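You operate a simulated robot arm through the tools that you are given. There is no shell and no other tool.

Carry out the task below with a simulated robot arm. There is one attempt and no reset: what you move stays moved.

Task
Set the controls near the test bench. At the end: the module volume knob is turned to max; the test point dial is turned to output; the white bias knob is turned to max; the orange offset knob is turned to min; whatever was shut is shut again. Leave all else as you found it, and nothing knocked over.

The check looks at the end state, three seconds after you hand in, the way a careful person would. Anything else that was tipped, shoved, dropped, spilled or broken makes it a failure.

Robot
A 6-joint arm with a two-finger parallel gripper, fixed in place. Base frame: the origin is at the foot of the arm, x ahead of it, y to its left, z up; the work surface is at about z = 0.823. Units: m, rad, N and s.
With the tool pointing down near the work surface it reaches from about 0.34 to 0.76 m from the base axis. Its first joint turns from -1.152 to 1.152 rad. Payload 2.45 kg.
The TCP is the grasp point between the finger pads, 0.024 m short of the fingertips. In the tool frame z runs along the fingers and y along their closing line. The gripper opens to 0.068 m. The fingers are 0.017 m wide and 0.01 m thick; the gripper's body (0.04 by 0.07 m) begins 0.041 m behind the TCP.
Orientation is that of the tool frame in the base frame, as a unit quaternion [x, y, z, w]. With the fingers straight down and closing along the base's y, the tool's x points along the base's -x, its y along +y and its z along -z.

Tools
- The arm moves only by the tool play_rows. Its argument "plan" is a list of rows, each a list of 7 numbers: the shift along the base's x, y, z in m, then the turn, a rotation vector about the base's x, y, z in degrees, then the opening, from 0 (shut) to 1 (fully open). In form: [[tx, ty, tz, rx, ry, rz, grip], ...]. A call has 1 to 20 rows; each row is the pose to reach, as a shift and turn from the pose commanded when the call began. Each row takes 0.2 s and may step no farther than 0.05 m and 0.15 rad from the row before; otherwise, or with a gripper value out of range, the whole call is refused. Where a pose cannot be reached the arm comes as near as it can. A force on the tool above 40 N (or 10 N above the force at the start of the call, whichever is more), or a blocked arm, ends the call early, and 0.2 s more pass. Each finger travels about 0.108 m/s and halts on what it meets, pressing with about 44 N; the grip force reading is that of the motor and also rises with nothing between the fingers. The clock runs only during rows and for 0.2 s after the last one: add rows that repeat a pose to give the fingers time. The reply holds the time, the measured pose of the TCP, the force on the tool along the base axes, the opening and the grip force, in the units named above and with some noise, with the torque about the TCP (base axes, N m) and any sound that the robot's microphone picked up, and new pictures: "show" is both (left out), scene, wrist or none.
- Cameras (640 x 400 px; columns grow to the right, rows downward): "scene" is fixed at [0.1633, 0.4359, 1.4586]; the picture's right is [-0.65, -0.76, 0.00], its down [-0.44, 0.38, -0.82] and it looks along [0.62, -0.53, -0.58] (base axes); focal length 333 px, centre (320, 200). "wrist" rides on the gripper at [0.084, 0.011, -0.075] in the tool frame; the picture's right is [-0.13, 0.99, 0.00], its down [-0.60, -0.08, -0.79] and it looks along [-0.79, -0.10, 0.61] (tool axes); focal length 251 px, centre (320, 200). There is no depth. A picture from a camera that has moved, and an enlarged one, comes with that camera's place and axes in the base frame and with its lens. The place of the scene camera against the robot may be out by one fixed shift of up to 0.025 m in any direction.
- close_up(camera, box): a new picture of the part [left, top, right, bottom] of that camera's present view, enlarged. No time passes.
- sign_off(): hands the job in; it is judged then, once.

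Places have to be worked out from the pictures, the camera data and where the tool is seen. Open the gripper and draw the arm clear of the work before you hand the job in, unless the task says otherwise.

The tools are called after ">>>" by a JSON object that holds its "op" and its "data". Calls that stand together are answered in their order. play_rows: Moves the arm, as the interface text tells. Its arguments: {"type":"object","properties":{"plan":{"type":"array","items":{"type":"array","items":{"type":"number"}}},"show":{"type":"string","enum":["both","scene","wrist","none"]}},"required":["plan"]} The other tools are called the same way: close_up (camera, box) takes an enlarged picture of a part of a camera's view; sign_off () hands the job in.

At the start:

```text
time_s: 0.0
eef_pos: [0.4492, 0.0092, 1.1643]
tool_rot: [-0.001, 1.0, 0.0, 0.001]
wrist_force: [0.5, -0.3, -0.3]
moment: [-0.07, 0.01, -0.01]
opening: 0.0681
grasp_force: 0.0
```

scene: 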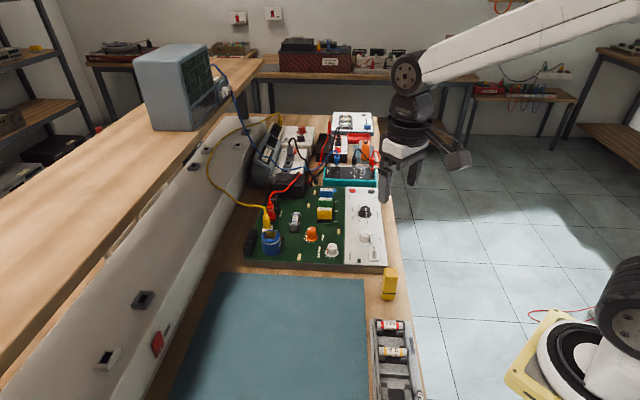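
wrist: 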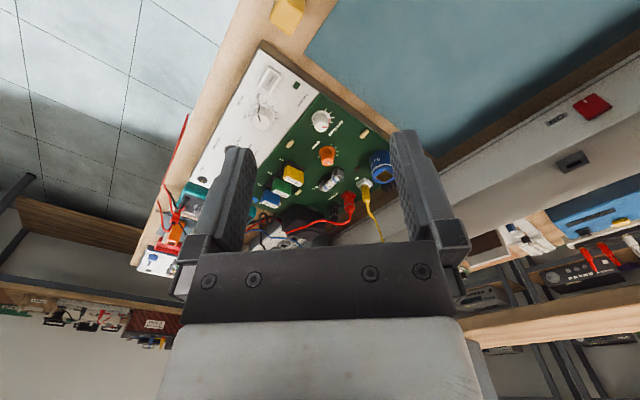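

The scene shows a green circuit board with a white panel carrying a dial or knob, and white and orange knobs on the board. I'll enlarge both views to see the details before moving.

>>> {"op": "close_up", "data": {"camera": "scene", "box": [235, 170, 405, 276]}}

>>> {"op": "close_up", "data": {"camera": "wrist", "box": [190, 40, 400, 171]}}

>>> {"op": "close_up", "data": {"camera": "scene", "box": [300, 100, 400, 190]}}

```text
3.76 times, centred on (320, 223) of scene
camera zoom: at [0.1633, 0.4359, 1.4586], right [-0.65, -0.76, 0.0], down [-0.44, 0.38, -0.82], along [0.62, -0.53, -0.58], focal length 1254 px, centre (320, 113)
```

zoom: 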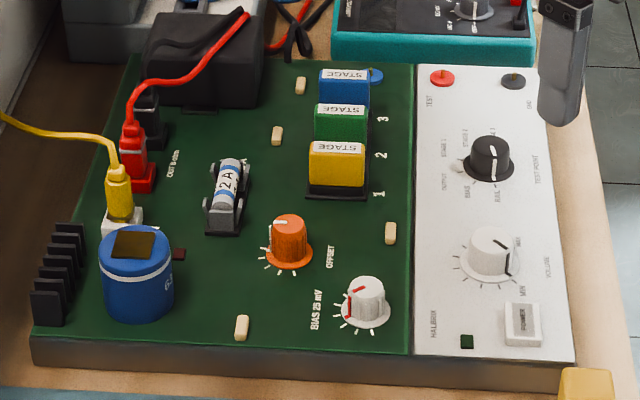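

```text
3.05 times, centred on (295, 106) of wrist
camera zoom: at [0.3656, 0.0196, 1.2386], right [0.13, 0.99, 0.0], down [0.6, -0.08, 0.79], along [0.79, -0.1, -0.61], focal length 766 px, centre (396, 488)
```

zoom: 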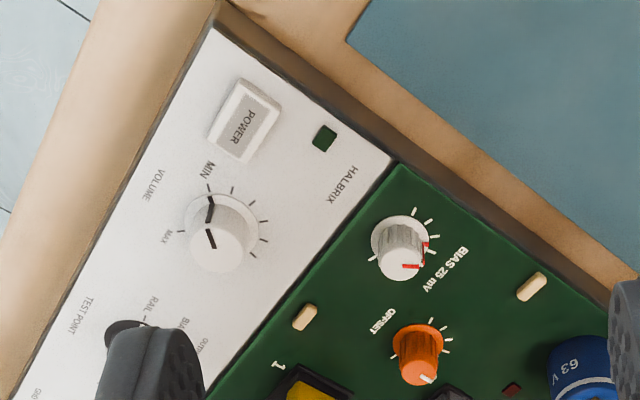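

```text
4.44 times, centred on (350, 145) of scene
camera zoom: at [0.1633, 0.4359, 1.4586], right [-0.65, -0.76, 0.0], down [-0.44, 0.38, -0.82], along [0.62, -0.53, -0.58], focal length 1480 px, centre (187, 444)
```

zoom: 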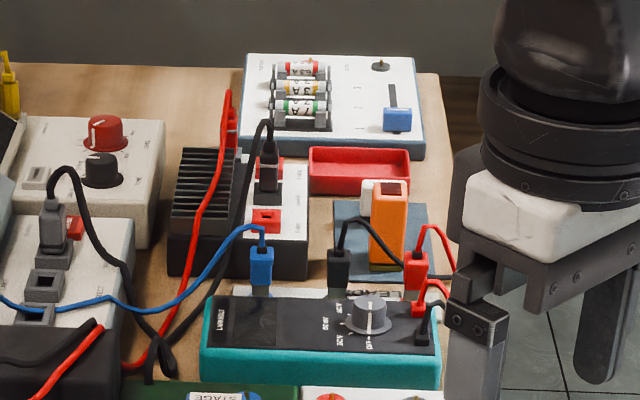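

The board holds four controls: volume (pointer near MIN), test point, white bias and orange offset. I'll move the wrist camera closer and yaw it about -45° so it lines up with the panel, staying well above everything.

>>> {"op": "play_rows", "data": {"plan": [[0.015, 0, -0.012, 0, 0, -7.5, 1], [0.03, 0, -0.025, 0, 0, -15, 1], [0.05, -0.003, -0.04, 0, 0, -22.5, 1], [0.07, -0.005, -0.055, 0, 0, -30, 1], [0.085, -0.008, -0.07, 0, 0, -37.5, 1], [0.1, -0.01, -0.085, 0, 0, -45, 1], [0.1, -0.01, -0.085, 0, 0, -45, 1]]}}

```text
time_s: 1.6
eef_pos: [0.5496, -0.0024, 1.0803]
tool_rot: [0.383, 0.924, 0.0, 0.0]
wrist_force: [0.1, 0.2, -0.6]
moment: [0.0, 0.0, -0.01]
opening: 0.068
grasp_force: 0.0
camera wrist: at [0.4983, 0.0658, 1.1546], right [0.79, 0.61, 0.0], down [0.37, -0.48, 0.79], along [0.48, -0.63, -0.61], focal length 251 px, centre (320, 200)
```

scene: 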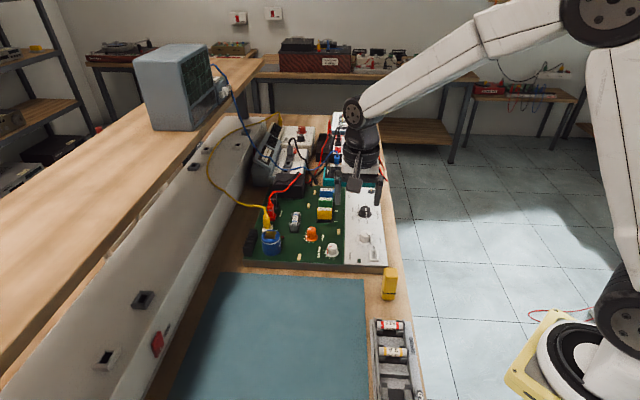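
wrist: 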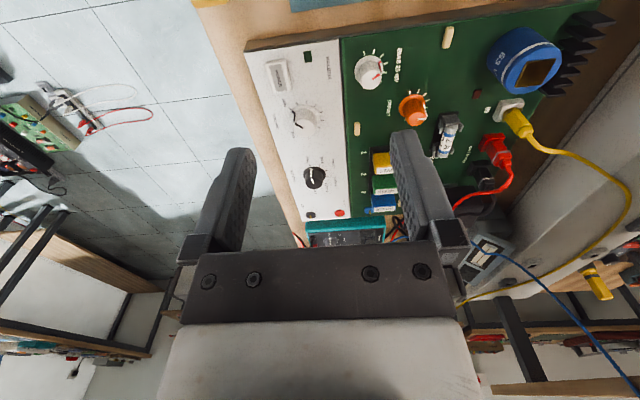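

>>> {"op": "close_up", "data": {"camera": "wrist", "box": [245, 35, 355, 225]}}

>>> {"op": "close_up", "data": {"camera": "wrist", "box": [340, 35, 450, 135]}}

>>> {"op": "close_up", "data": {"camera": "wrist", "box": [265, 85, 350, 210]}}

```text
2.11 times, centred on (300, 130) of wrist
camera zoom: at [0.4983, 0.0658, 1.1546], right [0.79, 0.61, 0.0], down [0.37, -0.48, 0.79], along [0.48, -0.63, -0.61], focal length 529 px, centre (362, 347)
```

zoom: 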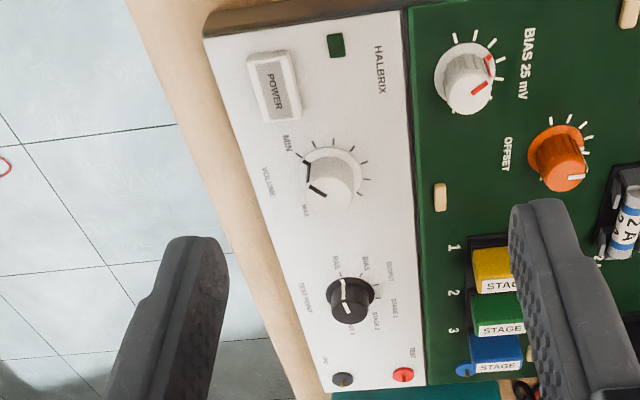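

```text
4.00 times, centred on (395, 85) of wrist
camera zoom: at [0.4983, 0.0658, 1.1546], right [0.79, 0.61, 0.0], down [0.37, -0.48, 0.79], along [0.48, -0.63, -0.61], focal length 1006 px, centre (20, 660)
```

zoom: 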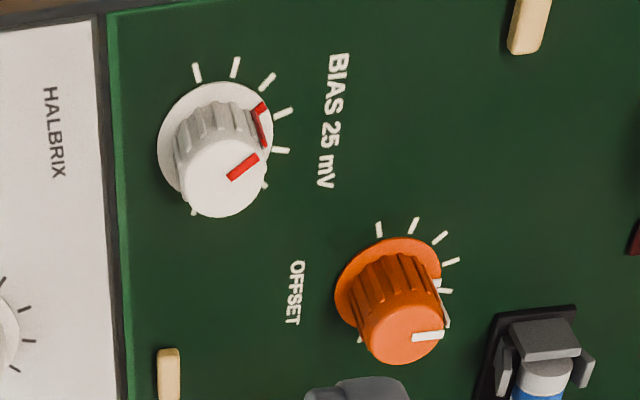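

```text
3.20 times, centred on (308, 148) of wrist
camera zoom: at [0.4983, 0.0658, 1.1546], right [0.79, 0.61, 0.0], down [0.37, -0.48, 0.79], along [0.48, -0.63, -0.61], focal length 805 px, centre (360, 368)
```

zoom: 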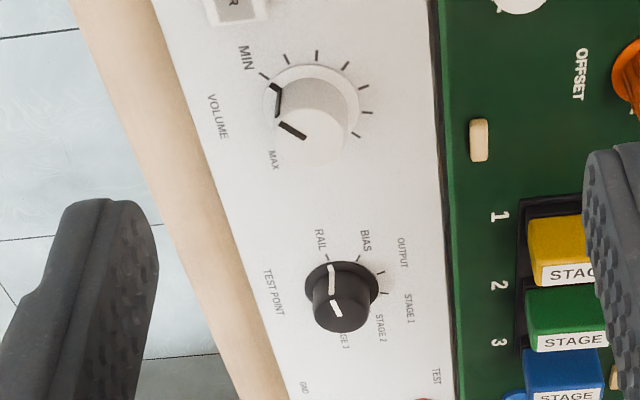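

The pointers read as follows: volume at MIN (pointer at about 180° in base), test point at RAIL, bias around 85°, offset around 40°. I'll lower the camera over the bias, offset and volume area, with fingertips staying at about 0.955 m, to get exact knob positions, sizes and scale ends.

>>> {"op": "play_rows", "data": {"plan": [[0.03, -0.006, -0.034, 0, 0, 0, 1], [0.06, -0.012, -0.068, 0, 0, 0, 1], [0.085, -0.018, -0.1, 0, 0, 0, 1], [0.085, -0.018, -0.1, 0, 0, 0, 1]]}}

```text
time_s: 2.6
eef_pos: [0.6346, -0.025, 0.9804]
tool_rot: [0.383, 0.924, 0.0, 0.0]
wrist_force: [-0.2, 0.2, 0.4]
moment: [-0.03, 0.01, 0.04]
opening: 0.0681
grasp_force: 0.0
camera wrist: at [0.5827, 0.0432, 1.055], right [0.79, 0.61, 0.0], down [0.37, -0.48, 0.79], along [0.48, -0.63, -0.61], focal length 251 px, centre (320, 200)
```

scene: 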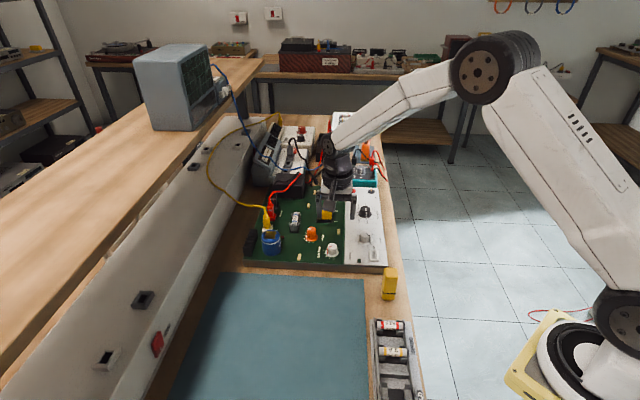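
wrist: 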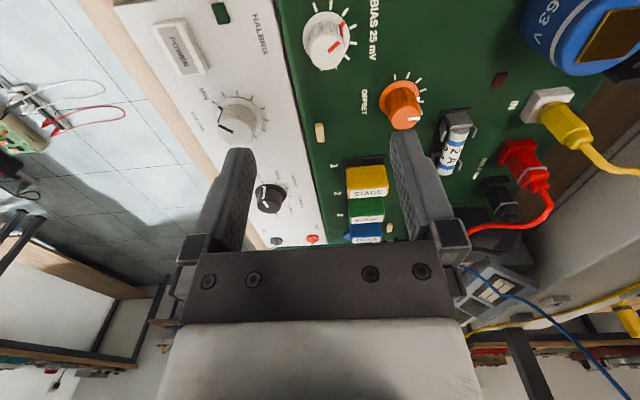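

>>> {"op": "close_up", "data": {"camera": "wrist", "box": [280, 0, 440, 140]}}

>>> {"op": "close_up", "data": {"camera": "wrist", "box": [180, 70, 330, 250]}}

>>> {"op": "close_up", "data": {"camera": "scene", "box": [295, 180, 395, 265]}}

```text
2.86 times, centred on (360, 70) of wrist
camera zoom: at [0.5827, 0.0432, 1.055], right [0.79, 0.61, 0.0], down [0.37, -0.48, 0.79], along [0.48, -0.63, -0.61], focal length 718 px, centre (206, 571)
```

zoom: 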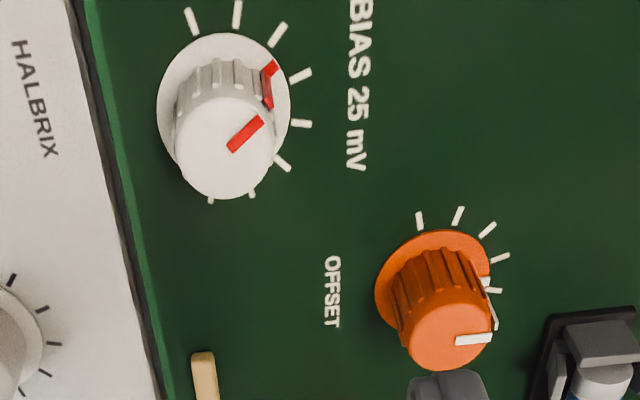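

```text
2.22 times, centred on (255, 160) of wrist
camera zoom: at [0.5827, 0.0432, 1.055], right [0.79, 0.61, 0.0], down [0.37, -0.48, 0.79], along [0.48, -0.63, -0.61], focal length 559 px, centre (464, 289)
```

zoom: 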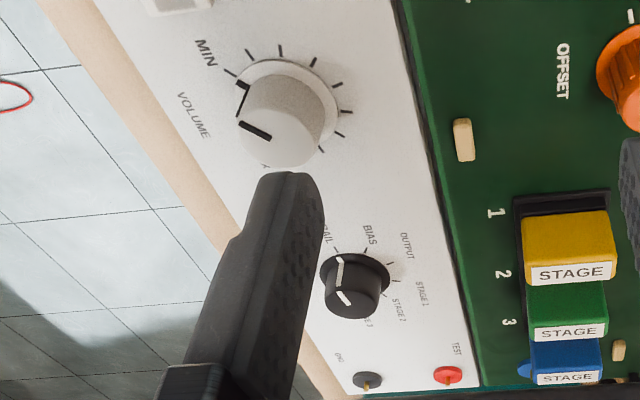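

```text
4.71 times, centred on (345, 222) of scene
camera zoom: at [0.1634, 0.4359, 1.4586], right [-0.65, -0.76, 0.0], down [-0.44, 0.38, -0.82], along [0.62, -0.53, -0.58], focal length 1568 px, centre (202, 94)
```

zoom: 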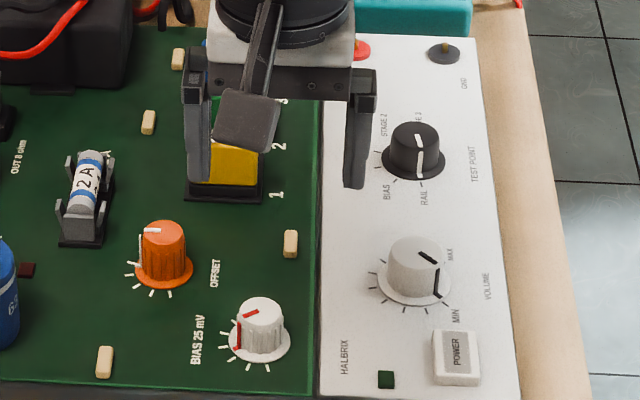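

Bias and offset both have 8 ticks from about 150° to -60°, their centres are near (0.630, -0.012) and (0.709, -0.010), and the caps top out at about z 0.876. I'll move to hover over the orange offset knob with a narrower opening and check centring.

>>> {"op": "play_rows", "data": {"plan": [[0.03, 0.005, 0, 0, 0, 0, 0.8], [0.06, 0.01, 0, 0, 0, 0, 0.65], [0.074, 0.014, -0.02, 0, 0, 0, 0.65], [0.074, 0.014, -0.045, 0, 0, 0, 0.65], [0.074, 0.014, -0.06, 0, 0, 0, 0.65], [0.074, 0.014, -0.06, 0, 0, 0, 0.65], [0.074, 0.014, -0.06, 0, 0, 0, 0.65]]}}

```text
time_s: 4.2
eef_pos: [0.7062, -0.0052, 0.919]
tool_rot: [0.382, 0.924, 0.0, 0.0]
wrist_force: [0.1, -0.2, 0.1]
moment: [0.0, 0.03, 0.02]
opening: 0.0443
grasp_force: 0.1
camera wrist: at [0.6565, 0.0616, 0.9942], right [0.79, 0.61, 0.0], down [0.37, -0.48, 0.79], along [0.48, -0.63, -0.61], focal length 251 px, centre (320, 200)
```

scene: 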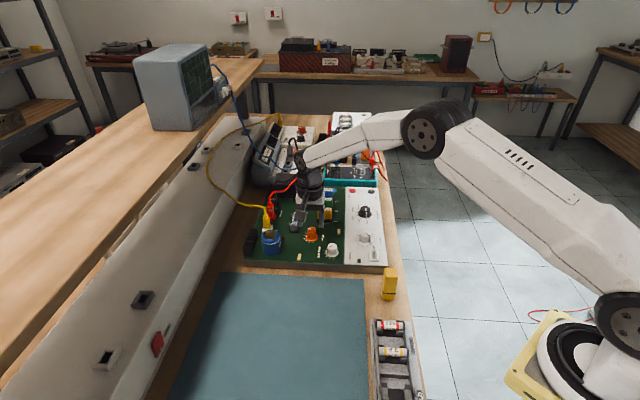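
wrist: 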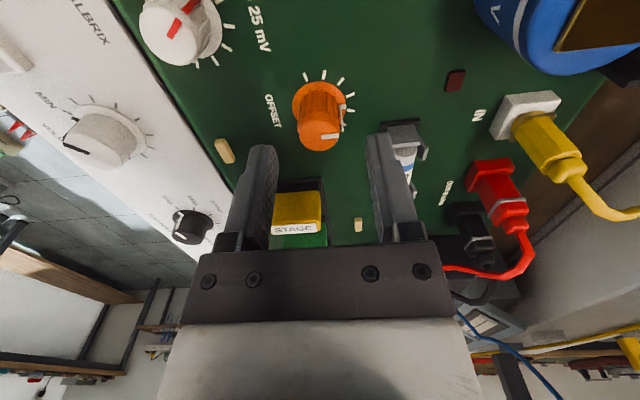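

The pose has settled. I'll enlarge the area between the fingers to check how the offset knob sits relative to the grasp axis.

>>> {"op": "close_up", "data": {"camera": "wrist", "box": [240, 50, 410, 190]}}

>>> {"op": "close_up", "data": {"camera": "wrist", "box": [110, 0, 270, 80]}}

```text
2.86 times, centred on (325, 120) of wrist
camera zoom: at [0.6565, 0.0616, 0.9942], right [0.79, 0.61, 0.0], down [0.37, -0.48, 0.79], along [0.48, -0.63, -0.61], focal length 718 px, centre (306, 429)
```

zoom: 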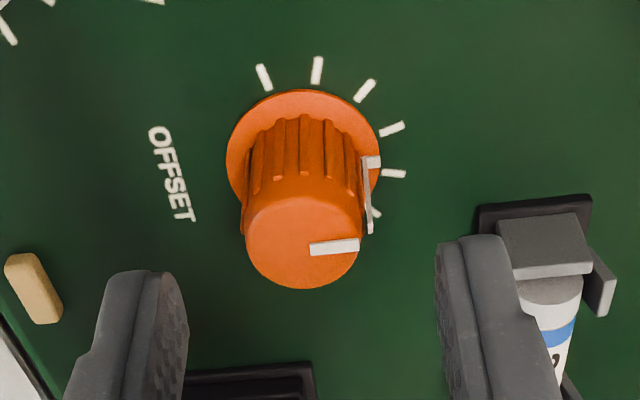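

```text
4.00 times, centred on (190, 40) of wrist
camera zoom: at [0.6565, 0.0616, 0.9942], right [0.79, 0.61, 0.0], down [0.37, -0.48, 0.79], along [0.48, -0.63, -0.61], focal length 1006 px, centre (840, 840)
```

zoom: 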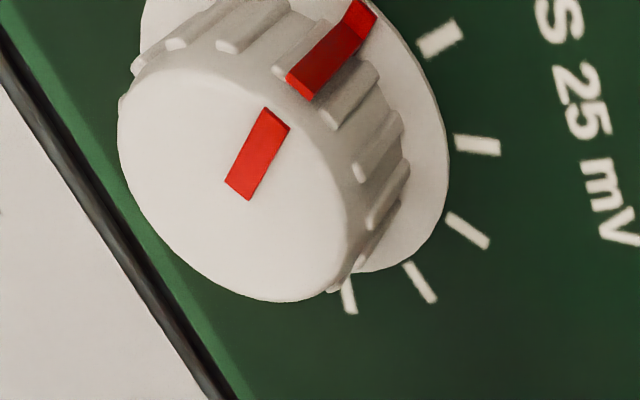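

The offset knob centre is at about (0.7095, -0.009), cap top 0.881, cap diameter about 23 mm, so I'm off by (+1.4, -3.4) mm. I'll correct that, descend so the tips are just above the skirt, and close partway to check for side contact.

>>> {"op": "play_rows", "data": {"plan": [[0.0014, -0.0034, 0, 0, 0, 0, 0.65], [0.0014, -0.0034, -0.012, 0, 0, 0, 0.65], [0.0014, -0.0034, -0.024, 0, 0, 0, 0.65], [0.0014, -0.0034, -0.031, 0, 0, 0, 0.65], [0.0014, -0.0034, -0.031, 0, 0, 0, 0.65], [0.0014, -0.0034, -0.031, 0, 0, 0, 0.5], [0.0014, -0.0034, -0.031, 0, 0, 0, 0.4], [0.0014, -0.0034, -0.031, 0, 0, 0, 0.4], [0.0014, -0.0034, -0.031, 0, 0, 0, 0.4]]}}

```text
time_s: 6.2
eef_pos: [0.7096, -0.0082, 0.8874]
tool_rot: [0.382, 0.924, 0.0, 0.001]
wrist_force: [-0.5, -0.2, 0.2]
moment: [0.02, 0.0, 0.0]
opening: 0.0272
grasp_force: 0.0
camera wrist: at [0.6586, 0.0589, 0.9618], right [0.79, 0.61, 0.0], down [0.37, -0.48, 0.79], along [0.48, -0.63, -0.61], focal length 251 px, centre (320, 200)
```

scene: 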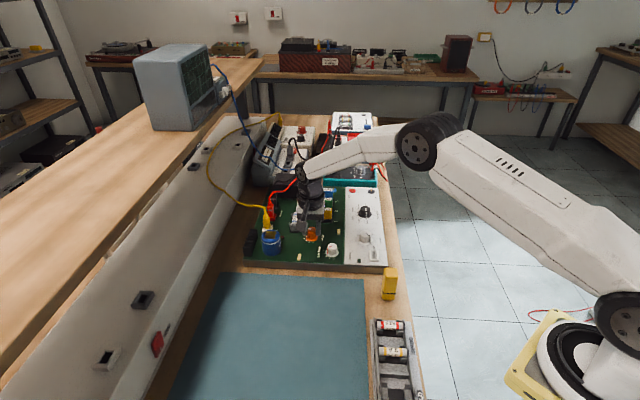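
wrist: 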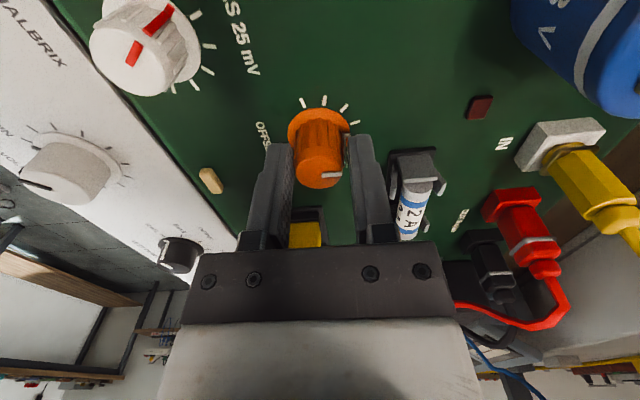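

The knob sits between the fingers with small gaps on both sides. I'll enlarge this to check the fore-aft alignment before closing.

>>> {"op": "close_up", "data": {"camera": "wrist", "box": [250, 80, 390, 250]}}

>>> {"op": "close_up", "data": {"camera": "scene", "box": [270, 160, 370, 265]}}

```text
2.35 times, centred on (320, 165) of wrist
camera zoom: at [0.6586, 0.0589, 0.9618], right [0.79, 0.61, 0.0], down [0.37, -0.48, 0.79], along [0.48, -0.63, -0.61], focal length 592 px, centre (320, 282)
```

zoom: 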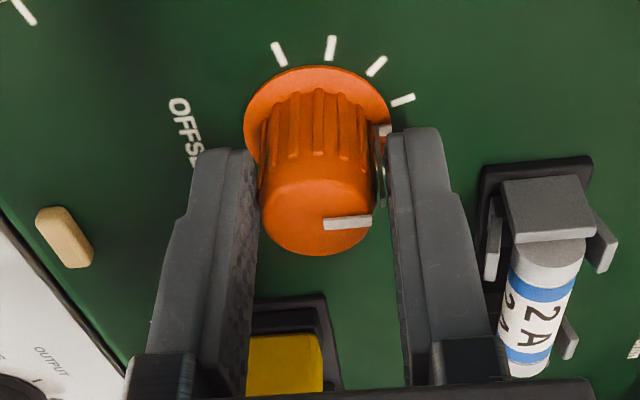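

```text
3.81 times, centred on (320, 212) of scene
camera zoom: at [0.1633, 0.4359, 1.4586], right [-0.65, -0.76, 0.0], down [-0.44, 0.38, -0.82], along [0.62, -0.53, -0.58], focal length 1269 px, centre (320, 152)
```

zoom: 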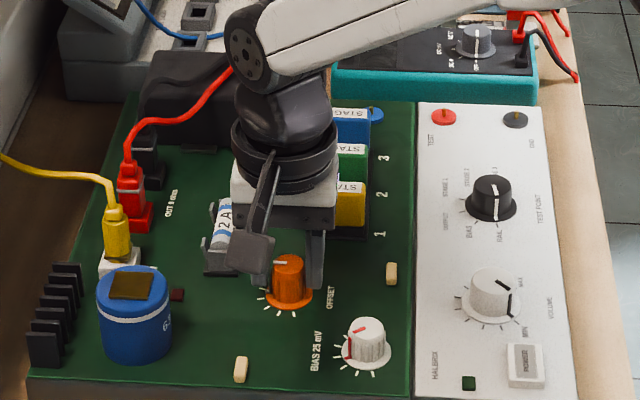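

The cap centre projects to (0.7094, -0.0085), within 1 mm of the grasp axis. I'll close on it gently and read the forces.

>>> {"op": "play_rows", "data": {"plan": [[0, 0, 0, 0, 0, 0, 0.35], [0, 0, 0, 0, 0, 0, 0.31], [0, 0, 0, 0, 0, 0, 0.28], [0, 0, 0, 0, 0, 0, 0.28]], "show": "wrist"}}

```text
time_s: 7.2
eef_pos: [0.7096, -0.0084, 0.8869]
tool_rot: [0.382, 0.924, 0.0, 0.0]
wrist_force: [-5.1, -5.9, 0.3]
moment: [-0.02, 0.15, -0.01]
opening: 0.0247
grasp_force: 3.4
camera wrist: at [0.6584, 0.0585, 0.9617], right [0.79, 0.61, 0.0], down [0.37, -0.48, 0.79], along [0.48, -0.63, -0.61], focal length 251 px, centre (320, 200)
```

wrist: 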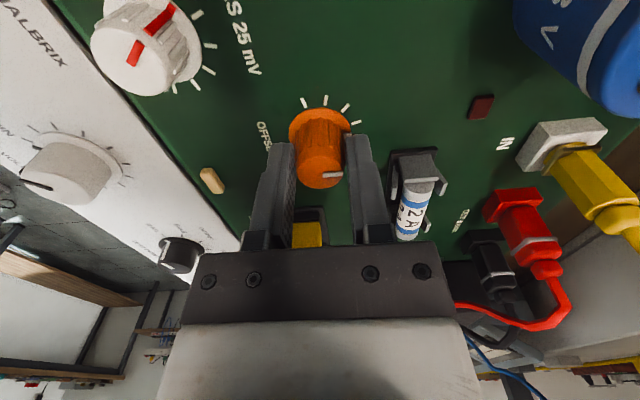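

There is a side force of about 8 N along (-x, -y), so the left finger touched first. I'll shift the tool about 0.8 mm that way to centre it and check that the force drops.

>>> {"op": "play_rows", "data": {"plan": [[-0.0003, -0.0003, 0, 0, 0, 0, 0.28], [-0.0006, -0.0006, 0, 0, 0, 0, 0.28], [-0.0006, -0.0006, 0, 0, 0, 0, 0.28]], "show": "none"}}

```text
time_s: 8.0
eef_pos: [0.7094, -0.0084, 0.8864]
tool_rot: [0.383, 0.924, 0.0, 0.0]
wrist_force: [0.6, -4.0, -2.6]
moment: [-0.15, 0.4, -0.01]
opening: 0.0238
grasp_force: 39.5
```

It's gripped firmly now (39 N, 23.8 mm) with little side load. I'll rotate 30° counter-clockwise toward min and check that the knob follows.

>>> {"op": "play_rows", "data": {"plan": [[0, 0, 0, 0, 0, 6, 0.28], [0, 0, 0, 0, 0, 12, 0.28], [0, 0, 0, 0, 0, 18, 0.28], [0, 0, 0, 0, 0, 24, 0.28], [0, 0, 0, 0, 0, 30, 0.28], [0, 0, 0, 0, 0, 30, 0.28]]}}

```text
time_s: 9.4
eef_pos: [0.7084, -0.0104, 0.8869]
tool_rot: [0.131, 0.991, 0.0, -0.002]
wrist_force: [-4.8, -14.5, -7.7]
moment: [0.1, 0.02, -0.06]
opening: 0.0235
grasp_force: 39.6
camera wrist: at [0.6309, 0.0222, 0.9618], right [0.38, 0.92, 0.0], down [0.56, -0.23, 0.79], along [0.73, -0.3, -0.61], focal length 251 px, centre (320, 200)
```

scene: 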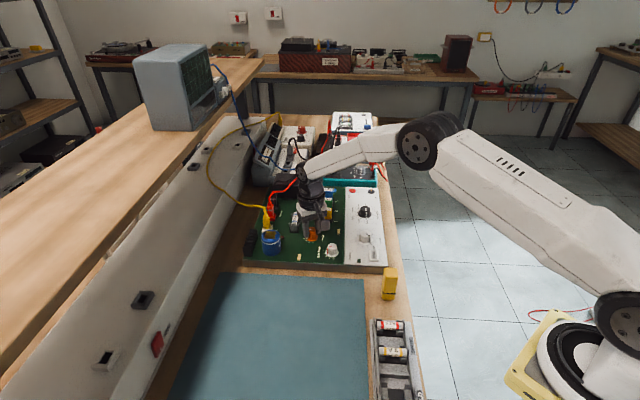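
wrist: 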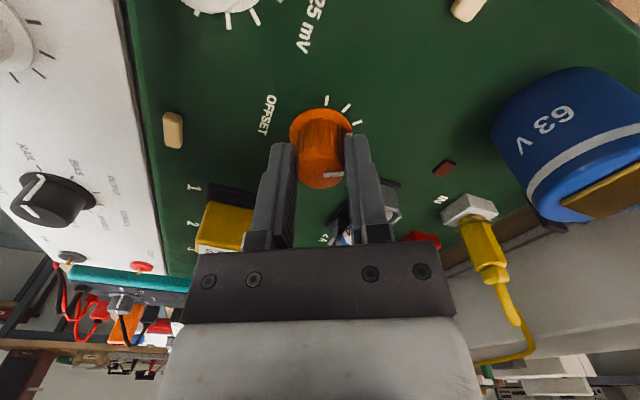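

The knob follows the gripper, but there's about 15 N of side load, so the true centre is slightly toward -y. I'll shift that way before turning further and re-read the force.

>>> {"op": "play_rows", "data": {"plan": [[0.0004, -0.0007, 0, 0, 0, 0, 0.28], [0.0008, -0.0014, 0, 0, 0, 0, 0.28], [0.0008, -0.0014, 0, 0, 0, 0, 0.28]], "show": "none"}}

>>> {"op": "close_up", "data": {"camera": "scene", "box": [235, 170, 405, 276]}}

```text
time_s: 10.2
eef_pos: [0.7086, -0.0097, 0.8867]
tool_rot: [0.131, 0.991, 0.0, -0.003]
wrist_force: [-19.9, -10.9, -2.6]
moment: [0.01, 0.1, -0.05]
opening: 0.0234
grasp_force: 39.8
```

```text
3.76 times, centred on (320, 223) of scene
camera zoom: at [0.1629, 0.4356, 1.4587], right [-0.65, -0.76, 0.0], down [-0.44, 0.38, -0.82], along [0.62, -0.53, -0.58], focal length 1254 px, centre (320, 113)
```

zoom: 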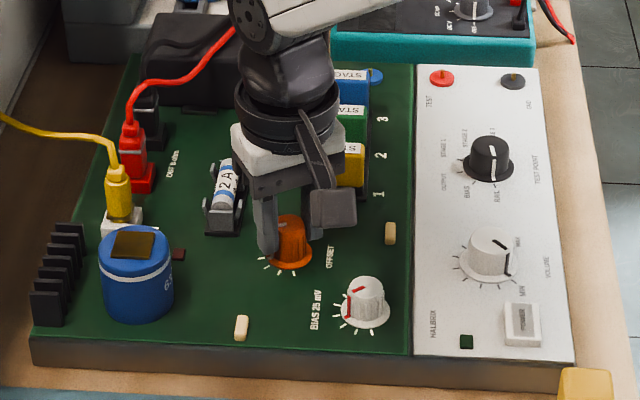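

The board hasn't moved. The x-shift made it worse (20 N) while the y-shift helped a little, so I'll undo the x part and add a bit more y.

>>> {"op": "play_rows", "data": {"plan": [[-0.0005, -0.0005, 0, 0, 0, 0, 0.28], [-0.001, -0.001, 0, 0, 0, 0, 0.28], [-0.001, -0.001, 0, 0, 0, 0, 0.28]], "show": "none"}}

```text
time_s: 11.0
eef_pos: [0.7074, -0.0092, 0.8868]
tool_rot: [0.129, 0.992, -0.001, -0.001]
wrist_force: [-8.3, 0.0, -11.7]
moment: [-0.18, 0.96, -0.04]
opening: 0.0237
grasp_force: 39.9
```

Side force is lower now (about 8 N). I'll continue another 36° counter-clockwise and monitor.

>>> {"op": "play_rows", "data": {"plan": [[-0.0003, 0, 0, 0, 0, 6, 0.28], [-0.0005, 0, 0, 0, 0, 12, 0.28], [-0.0005, 0, 0, 0, 0, 18, 0.28], [-0.0005, 0, 0, 0, 0, 24, 0.28], [-0.0005, 0, 0, 0, 0, 30, 0.28], [-0.0005, 0, 0, 0, 0, 36, 0.28], [-0.0005, 0, 0, 0, 0, 36, 0.28]], "show": "wrist"}}

```text
time_s: 12.6
eef_pos: [0.7091, -0.0112, 0.8866]
tool_rot: [-0.183, 0.983, 0.0, 0.0]
wrist_force: [2.5, 0.7, -23.4]
moment: [-0.04, -0.79, 0.01]
opening: 0.0237
grasp_force: 39.3
camera wrist: at [0.6269, -0.0315, 0.9619], right [-0.24, 0.97, 0.0], down [0.59, 0.14, 0.79], along [0.77, 0.19, -0.61], focal length 251 px, centre (320, 200)
```

wrist: 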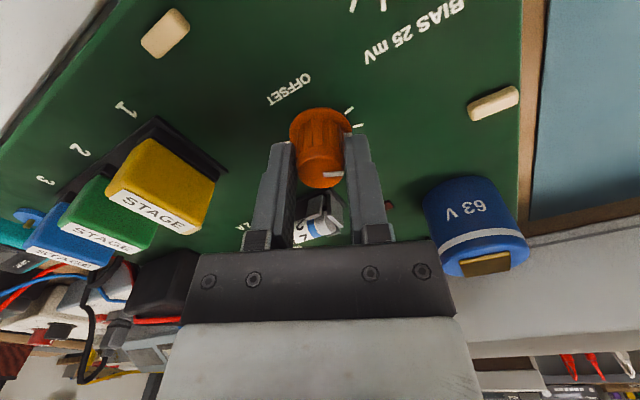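

The knob follows (pointer now about 111°) and the lateral forces are near zero, but a downward pull of 23 N has built up. I'll lower the command by about 1 mm to relieve it.

>>> {"op": "play_rows", "data": {"plan": [[0, 0, -0.0006, 0, 0, 0, 0.28], [0, 0, -0.0012, 0, 0, 0, 0.28], [0, 0, -0.0012, 0, 0, 0, 0.28]], "show": "none"}}

```text
time_s: 13.4
eef_pos: [0.7089, -0.0115, 0.8867]
tool_rot: [-0.182, 0.983, -0.001, 0.0]
wrist_force: [-3.1, 2.8, -6.8]
moment: [-0.53, 0.78, -0.01]
opening: 0.0238
grasp_force: 40.0
```

That relieved it. I'll continue about 30° more toward the first tick at 150°.

>>> {"op": "play_rows", "data": {"plan": [[0, 0, 0, 0, 0, 6, 0.28], [0, 0, 0, 0, 0, 12, 0.28], [0, 0, 0, 0, 0, 18, 0.28], [0, 0, -0.0003, 0, 0, 24, 0.28], [0, 0, -0.0003, 0, 0, 30, 0.28], [0, 0, -0.0003, 0, 0, 30, 0.28]], "show": "wrist"}}

```text
time_s: 14.8
eef_pos: [0.7094, -0.0129, 0.8866]
tool_rot: [-0.43, 0.903, -0.001, 0.002]
wrist_force: [18.6, -7.1, -7.1]
moment: [0.84, -0.54, -0.06]
opening: 0.0239
grasp_force: 39.7
camera wrist: at [0.648, -0.0711, 0.9616], right [-0.69, 0.72, 0.0], down [0.44, 0.42, 0.8], along [0.58, 0.55, -0.61], focal length 251 px, centre (320, 200)
```

wrist: 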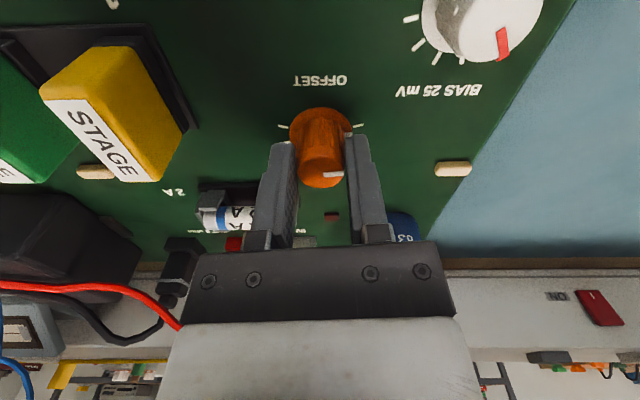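

The total turn is now about 96°, so the pointer should be near 141°. I'll look closely at the pointer and tick, and relieve the lateral load.

>>> {"op": "play_rows", "data": {"plan": [[0.0006, -0.0004, 0, 0, 0, 0, 0.28], [0.0012, -0.0008, 0, 0, 0, 0, 0.28], [0.0012, -0.0008, 0, 0, 0, 0, 0.28]], "show": "none"}}

>>> {"op": "close_up", "data": {"camera": "wrist", "box": [260, 80, 380, 200]}}

```text
time_s: 15.6
eef_pos: [0.7096, -0.0118, 0.8864]
tool_rot: [-0.43, 0.903, 0.001, 0.0]
wrist_force: [5.2, -4.6, 12.5]
moment: [0.27, 0.09, -0.04]
opening: 0.0237
grasp_force: 39.5
```

```text
3.33 times, centred on (320, 140) of wrist
camera zoom: at [0.6485, -0.0711, 0.9619], right [-0.69, 0.72, 0.0], down [0.44, 0.42, 0.79], along [0.57, 0.55, -0.61], focal length 838 px, centre (320, 400)
```

zoom: 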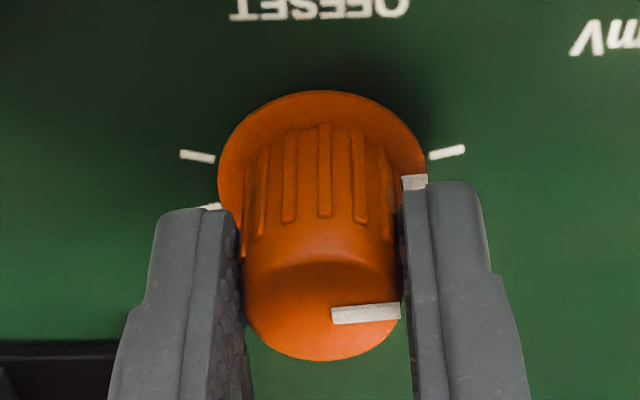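

The pointer is about 5–9° short of the first tick. I'll turn 6° more and watch the z-moment for an end stop.

>>> {"op": "play_rows", "data": {"plan": [[0, 0, 0.0004, 0, 0, 3, 0.28], [0, 0, 0.0004, 0, 0, 6, 0.28], [0, 0, 0.0004, 0, 0, 6, 0.28]], "show": "none"}}

>>> {"op": "close_up", "data": {"camera": "wrist", "box": [260, 80, 380, 200]}}

```text
time_s: 16.4
eef_pos: [0.7082, -0.0124, 0.8863]
tool_rot: [-0.478, 0.878, -0.001, 0.0]
wrist_force: [7.8, -4.2, 11.0]
moment: [0.18, 0.06, -0.04]
opening: 0.0237
grasp_force: 39.9
```

```text
3.33 times, centred on (320, 140) of wrist
camera zoom: at [0.6552, -0.0774, 0.9619], right [-0.76, 0.65, 0.0], down [0.39, 0.46, 0.79], along [0.51, 0.6, -0.61], focal length 838 px, centre (320, 400)
```

zoom: 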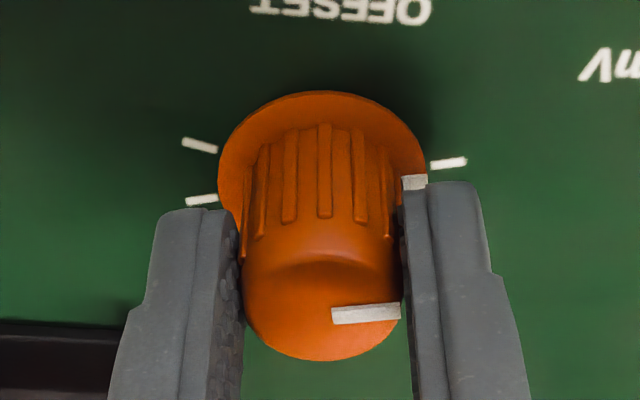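

No end stop felt yet and the pointer is at about 147–151°. I'll add 4° in small steps to feel for the stop.

>>> {"op": "play_rows", "data": {"plan": [[0, 0, 0, 0, 0, 2, 0.28], [0, 0, 0, 0, 0, 4, 0.28], [0, 0, 0, 0, 0, 4, 0.28]], "show": "none"}}

>>> {"op": "close_up", "data": {"camera": "wrist", "box": [260, 80, 380, 200]}}

```text
time_s: 17.2
eef_pos: [0.71, -0.0128, 0.8868]
tool_rot: [-0.507, 0.862, -0.001, 0.001]
wrist_force: [11.4, -0.7, 9.8]
moment: [-0.23, 0.19, -0.04]
opening: 0.0237
grasp_force: 40.2
```

```text
3.33 times, centred on (320, 140) of wrist
camera zoom: at [0.6599, -0.0811, 0.9618], right [-0.81, 0.59, 0.0], down [0.36, 0.49, 0.79], along [0.47, 0.64, -0.61], focal length 838 px, centre (320, 400)
```

zoom: 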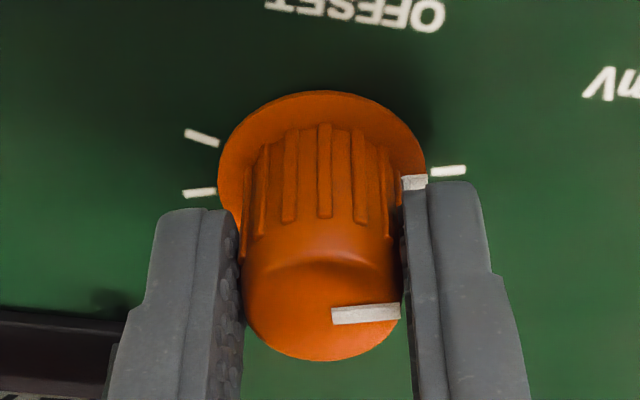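

There's still no resistance and no slip, and my estimate of the pointer is about 151–154°. I'll try 4° more to see whether a mechanical stop shows up in the moment.

>>> {"op": "play_rows", "data": {"plan": [[0.0003, 0, 0, 0, 0, 2, 0.28], [0.0005, 0, 0, 0, 0, 4, 0.28], [0.0005, 0, 0, 0, 0, 4, 0.28]], "show": "none"}}

>>> {"op": "close_up", "data": {"camera": "wrist", "box": [260, 80, 380, 200]}}

```text
time_s: 18.0
eef_pos: [0.7091, -0.0129, 0.8871]
tool_rot: [-0.537, 0.844, 0.001, -0.001]
wrist_force: [-7.6, 3.8, 21.9]
moment: [0.7, -0.46, 0.02]
opening: 0.0235
grasp_force: 40.1
```

```text
3.33 times, centred on (320, 140) of wrist
camera zoom: at [0.6651, -0.0845, 0.9619], right [-0.84, 0.54, 0.0], down [0.33, 0.51, 0.79], along [0.42, 0.67, -0.61], focal length 838 px, centre (320, 400)
```

zoom: 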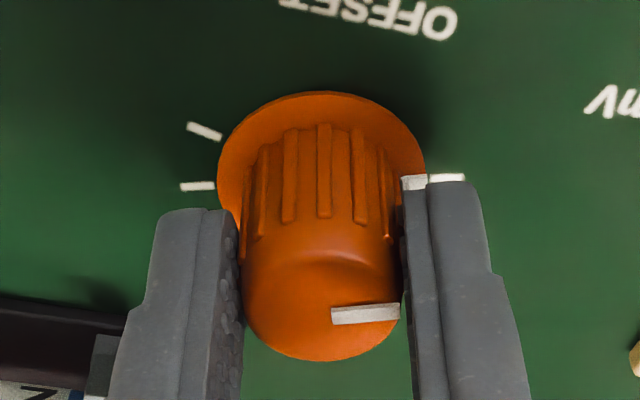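

The skirt mark now looks about level with the first tick, and the moment is still near zero. I'll probe 4° further to learn whether a hard stop exists. It's reversible if not.

>>> {"op": "play_rows", "data": {"plan": [[0, 0, 0.0008, 0, 0, 2, 0.28], [0, 0, 0.0012, 0, 0, 4, 0.28], [0, 0, 0.0012, 0, 0, 4, 0.28]], "show": "none"}}

>>> {"op": "close_up", "data": {"camera": "wrist", "box": [280, 95, 370, 185]}}

```text
time_s: 18.8
eef_pos: [0.7095, -0.013, 0.8874]
tool_rot: [-0.566, 0.824, 0.001, -0.001]
wrist_force: [-2.7, -1.4, 7.5]
moment: [0.72, -0.75, 0.02]
opening: 0.0235
grasp_force: 39.9
```

```text
4.44 times, centred on (325, 140) of wrist
camera zoom: at [0.6703, -0.0875, 0.9619], right [-0.88, 0.48, 0.0], down [0.29, 0.54, 0.79], along [0.38, 0.7, -0.61], focal length 1118 px, centre (298, 467)
```

zoom: 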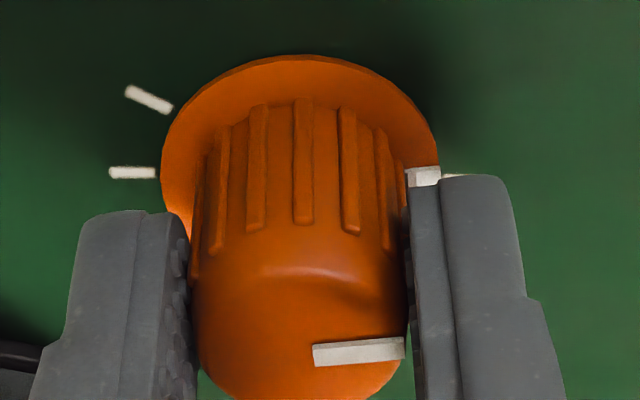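

There's still no stop; the knob has moved with the gripper to roughly the tick or just past it. One more 8° probe will settle whether there is a mechanical end nearby.

>>> {"op": "play_rows", "data": {"plan": [[0, 0, 0.0, 0, 0, 3, 0.28], [0, 0, 0.0, 0, 0, 6, 0.28], [0, 0, 0.0, 0, 0, 8, 0.28]], "show": "none"}}

>>> {"op": "close_up", "data": {"camera": "wrist", "box": [280, 95, 370, 185]}}

```text
time_s: 19.6
eef_pos: [0.7102, -0.0127, 0.8867]
tool_rot: [-0.623, 0.782, -0.001, -0.001]
wrist_force: [7.8, -6.8, -7.9]
moment: [-0.07, -0.37, -0.03]
opening: 0.0237
grasp_force: 39.7
```

```text
4.44 times, centred on (325, 140) of wrist
camera zoom: at [0.6814, -0.0924, 0.9619], right [-0.94, 0.35, 0.0], down [0.21, 0.57, 0.79], along [0.28, 0.74, -0.61], focal length 1118 px, centre (298, 467)
```

zoom: 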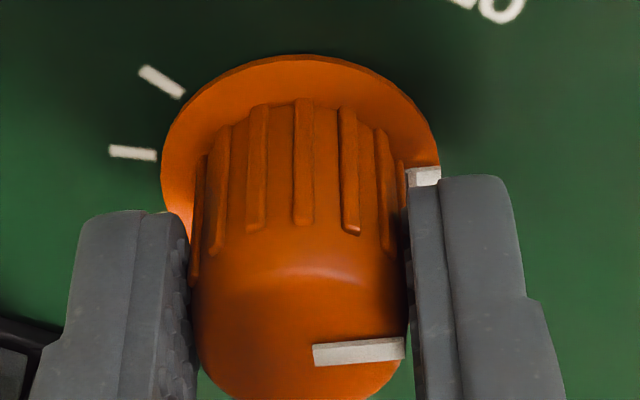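

There's still no stop 10° past the tick. I'll probe a bit further once (12° more) to find out whether the travel has a mechanical end beyond the printed scale.

>>> {"op": "play_rows", "data": {"plan": [[0.0004, -0.0003, -0.0004, 0, 0, 4, 0.28], [0.0004, -0.0003, -0.0004, 0, 0, 8, 0.28], [0.0004, -0.0003, -0.0004, 0, 0, 12, 0.28], [0.0004, -0.0003, -0.0004, 0, 0, 12, 0.28]], "show": "none"}}

>>> {"op": "close_up", "data": {"camera": "wrist", "box": [280, 95, 370, 185]}}

```text
time_s: 20.6
eef_pos: [0.7101, -0.0122, 0.8873]
tool_rot: [-0.702, 0.712, 0.0, 0.0]
wrist_force: [14.5, -5.2, -10.7]
moment: [-1.04, 0.1, -0.05]
opening: 0.0238
grasp_force: 39.7
```

```text
4.44 times, centred on (325, 140) of wrist
camera zoom: at [0.6991, -0.097, 0.9619], right [-0.99, 0.15, 0.0], down [0.09, 0.6, 0.79], along [0.12, 0.78, -0.61], focal length 1118 px, centre (298, 467)
```

zoom: 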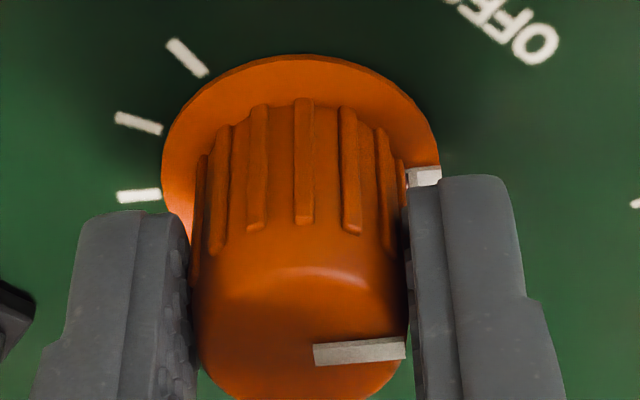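

The pointer is now about 22° past the first tick with no stop. I'll probe through 180° to rule out a 270° mechanical range like the volume scale's.

>>> {"op": "play_rows", "data": {"plan": [[0.0004, -0.0003, -0.0004, 0, 0, 4, 0.28], [0.0006, -0.0003, -0.0004, 0, 0, 8, 0.28], [0.0006, -0.0003, -0.0004, 0, 0, 12, 0.28], [0.0006, -0.0003, -0.0004, 0, 0, 15, 0.28], [0.0006, -0.0003, -0.0004, 0, 0, 15, 0.28]], "show": "none"}}

>>> {"op": "close_up", "data": {"camera": "wrist", "box": [280, 95, 370, 185]}}

```text
time_s: 21.8
eef_pos: [0.7105, -0.0131, 0.8876]
tool_rot: [0.788, -0.616, 0.0, -0.001]
wrist_force: [7.8, -1.8, 0.0]
moment: [0.63, 0.12, -0.5]
opening: 0.0234
grasp_force: 39.1
```

```text
4.44 times, centred on (325, 140) of wrist
camera zoom: at [0.7217, -0.0974, 0.9626], right [-0.99, -0.11, 0.0], down [-0.07, 0.6, 0.79], along [-0.09, 0.79, -0.61], focal length 1118 px, centre (298, 467)
```

zoom: 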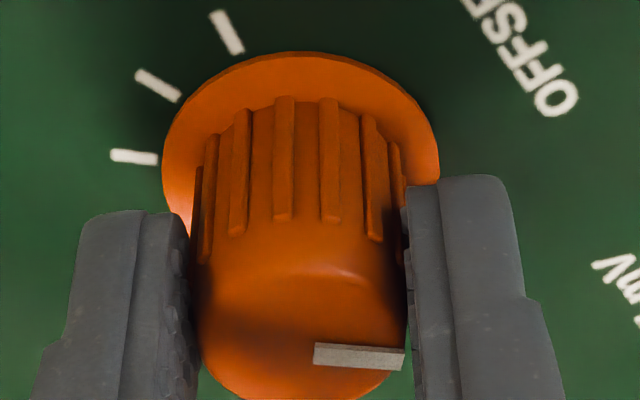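

At yaw about 104° the z-moment jumped to -0.5 N·m and the knob slipped in the grip. The stop is at pointer about 180°, so the mechanical range is 270° and min is the end stop. The offset knob is against it, so I'll release and lift straight up.

>>> {"op": "play_rows", "data": {"plan": [[0, 0, 0, 0, 0, 0, 0.45], [0, 0, 0, 0, 0, 0, 0.55], [0, 0, 0, 0, 0, 0, 0.55], [0, 0, 0.015, 0, 0, 0, 0.55], [0, 0, 0.035, 0, 0, 0, 0.55], [0, 0, 0.06, 0, 0, 0, 0.55], [0, 0, 0.06, 0, 0, 0, 0.55]]}}

```text
time_s: 23.4
eef_pos: [0.7108, -0.0139, 0.9477]
tool_rot: [0.788, -0.615, 0.0, -0.001]
wrist_force: [0.6, 0.3, 0.3]
moment: [-0.01, 0.01, -0.02]
opening: 0.0376
grasp_force: 0.1
camera wrist: at [0.721, -0.0982, 1.0226], right [-0.99, -0.11, 0.0], down [-0.07, 0.61, 0.79], along [-0.09, 0.79, -0.61], focal length 251 px, centre (320, 200)
```

scene: 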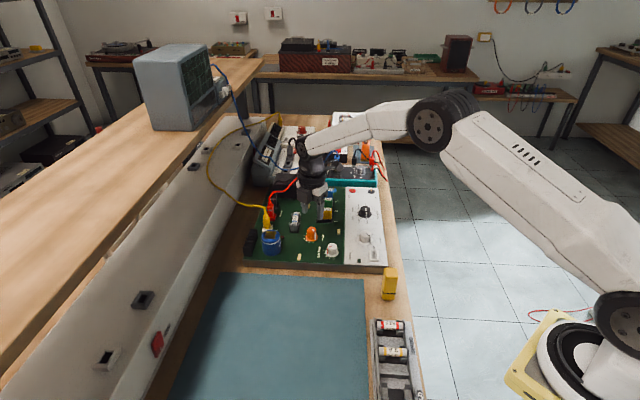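
wrist: 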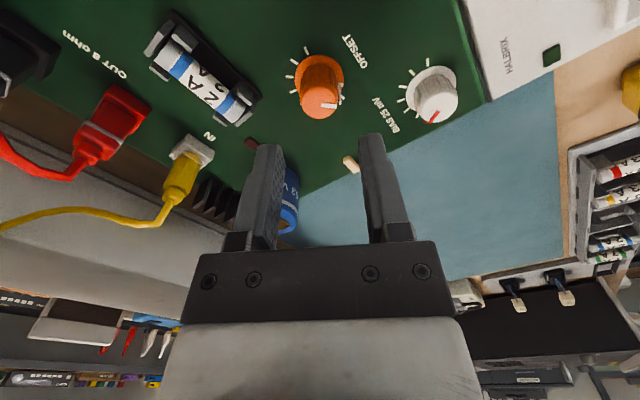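

>>> {"op": "close_up", "data": {"camera": "wrist", "box": [270, 30, 480, 161]}}

>>> {"op": "close_up", "data": {"camera": "scene", "box": [235, 170, 405, 276]}}

```text
3.05 times, centred on (375, 96) of wrist
camera zoom: at [0.721, -0.0982, 1.0226], right [-0.99, -0.11, 0.0], down [-0.07, 0.61, 0.79], along [-0.09, 0.79, -0.61], focal length 766 px, centre (152, 518)
```

zoom: 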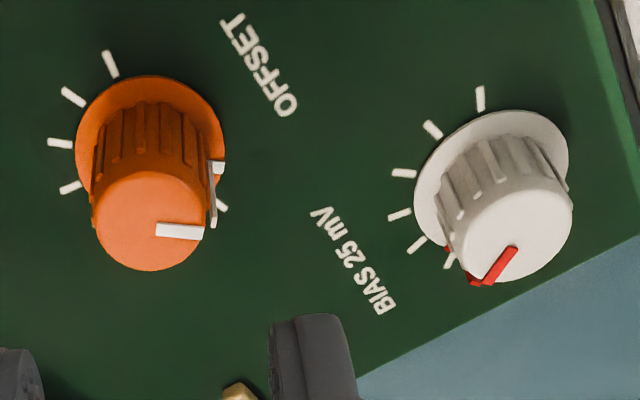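

```text
3.76 times, centred on (320, 223) of scene
camera zoom: at [0.1633, 0.4359, 1.4586], right [-0.65, -0.76, 0.0], down [-0.44, 0.38, -0.82], along [0.62, -0.53, -0.58], focal length 1254 px, centre (320, 113)
```

zoom: 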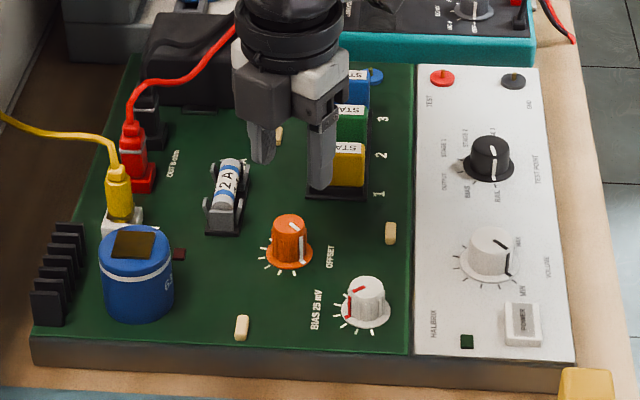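

The offset pointer now sits at about 180°, at its stop, and the board hasn't shifted. Next is the white bias knob: pointer about 80°, to turn clockwise to the stop near -90°, with a refined centre of about (0.6315, -0.0125). I'll move above it at yaw 104°.

>>> {"op": "play_rows", "data": {"plan": [[-0.025, 0.0005, 0.0, 0, 0, 0, 0.65], [-0.055, 0.001, 0.0, 0, 0, 0, 0.65], [-0.08, 0.0015, 0.0, 0, 0, 0, 0.65], [-0.08, 0.0015, -0.02, 0, 0, 0, 0.65], [-0.08, 0.0015, -0.04, 0, 0, 0, 0.65], [-0.08, 0.0015, -0.04, 0, 0, 0, 0.65], [-0.08, 0.0015, -0.04, 0, 0, 0, 0.65]], "show": "wrist"}}

>>> {"op": "close_up", "data": {"camera": "wrist", "box": [250, 70, 390, 190]}}

```text
time_s: 25.0
eef_pos: [0.6306, -0.011, 0.9079]
tool_rot: [0.788, -0.616, 0.0, 0.0]
wrist_force: [0.1, 0.5, 0.9]
moment: [0.0, 0.02, -0.02]
opening: 0.0444
grasp_force: 0.1
camera wrist: at [0.6411, -0.0952, 0.9825], right [-0.99, -0.11, 0.0], down [-0.07, 0.61, 0.79], along [-0.09, 0.79, -0.61], focal length 251 px, centre (320, 200)
```

wrist: 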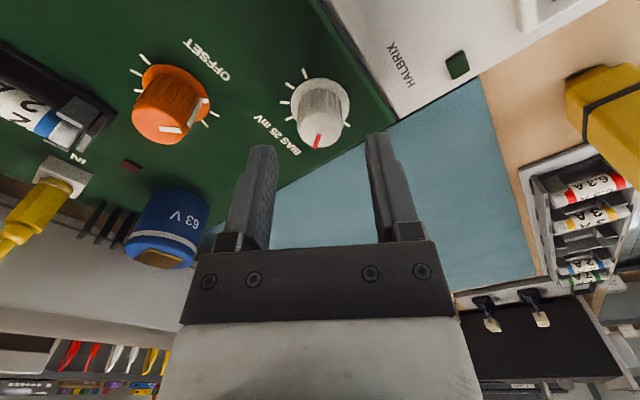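

```text
3.33 times, centred on (320, 130) of wrist
camera zoom: at [0.6411, -0.0952, 0.9825], right [-0.99, -0.11, 0.0], down [-0.07, 0.61, 0.79], along [-0.09, 0.79, -0.61], focal length 838 px, centre (320, 433)
```

zoom: 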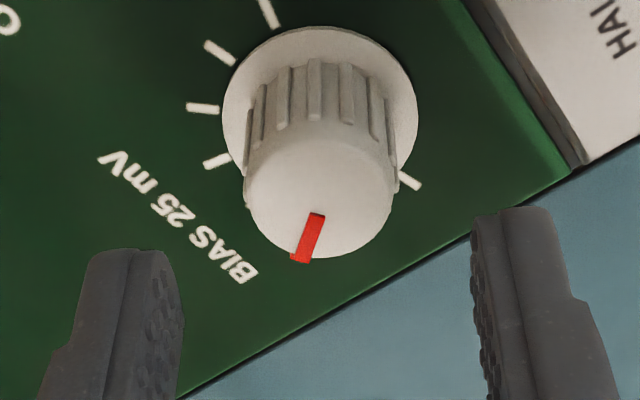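

The knob is centred along the closing direction and about 1.5 mm off in y. I'll correct that, descend so the tips are at about 0.860, and close gently.

>>> {"op": "play_rows", "data": {"plan": [[0, -0.0015, 0, 0, 0, 0, 0.65], [0, -0.0015, -0.012, 0, 0, 0, 0.65], [0, -0.0015, -0.024, 0, 0, 0, 0.65], [0, -0.0015, -0.024, 0, 0, 0, 0.5], [0, -0.0015, -0.024, 0, 0, 0, 0.4], [0, -0.0015, -0.024, 0, 0, 0, 0.35], [0, -0.0015, -0.024, 0, 0, 0, 0.31], [0, -0.0015, -0.024, 0, 0, 0, 0.31]], "show": "wrist"}}

```text
time_s: 26.8
eef_pos: [0.6312, -0.0142, 0.8835]
tool_rot: [0.788, -0.615, -0.001, 0.0]
wrist_force: [-4.7, -2.0, 0.1]
moment: [0.02, -0.25, 0.01]
opening: 0.024
grasp_force: 40.1
camera wrist: at [0.6415, -0.0979, 0.9569], right [-0.99, -0.11, 0.0], down [-0.07, 0.61, 0.79], along [-0.09, 0.79, -0.61], focal length 251 px, centre (320, 200)
```

wrist: 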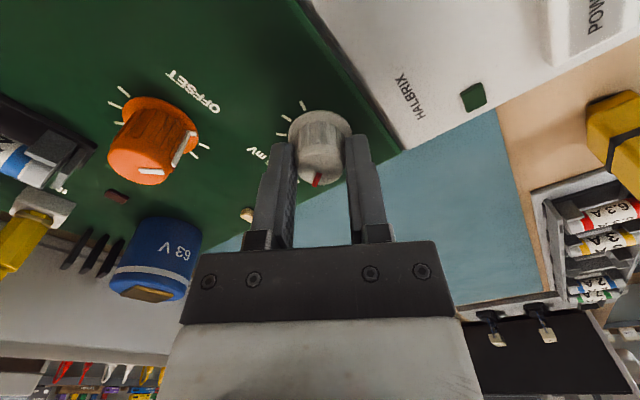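

Good grip (40 N, 24.0 mm) with only about 5 N side load. I'll turn 36° clockwise and check.

>>> {"op": "play_rows", "data": {"plan": [[0, 0, 0, 0, 0, -6, 0.31], [0, 0, 0, 0, 0, -12, 0.31], [0, 0, 0, 0, 0, -18, 0.31], [0, 0, 0, 0, 0, -24, 0.31], [0, 0, 0, 0, 0, -30, 0.31], [0, 0, 0, 0, 0, -36, 0.31], [0, 0, 0, 0, 0, -36, 0.31]], "show": "wrist"}}

```text
time_s: 28.4
eef_pos: [0.6306, -0.0129, 0.8823]
tool_rot: [-0.559, 0.829, -0.001, 0.0]
wrist_force: [-4.5, -5.7, -5.8]
moment: [-0.3, -0.13, 0.02]
opening: 0.0235
grasp_force: 40.0
camera wrist: at [0.5895, -0.0874, 0.957], right [-0.87, 0.49, 0.0], down [0.3, 0.53, 0.79], along [0.39, 0.69, -0.61], focal length 251 px, centre (320, 200)
```

wrist: 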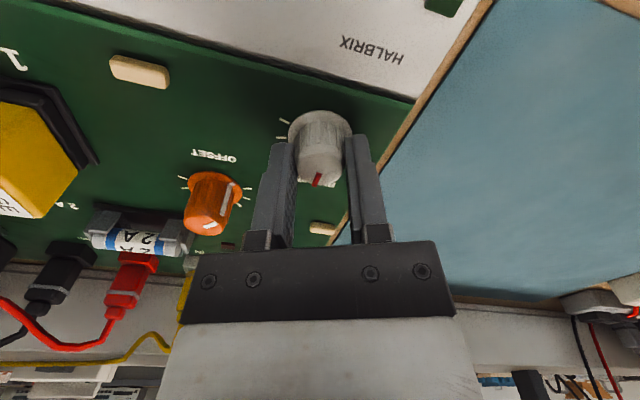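

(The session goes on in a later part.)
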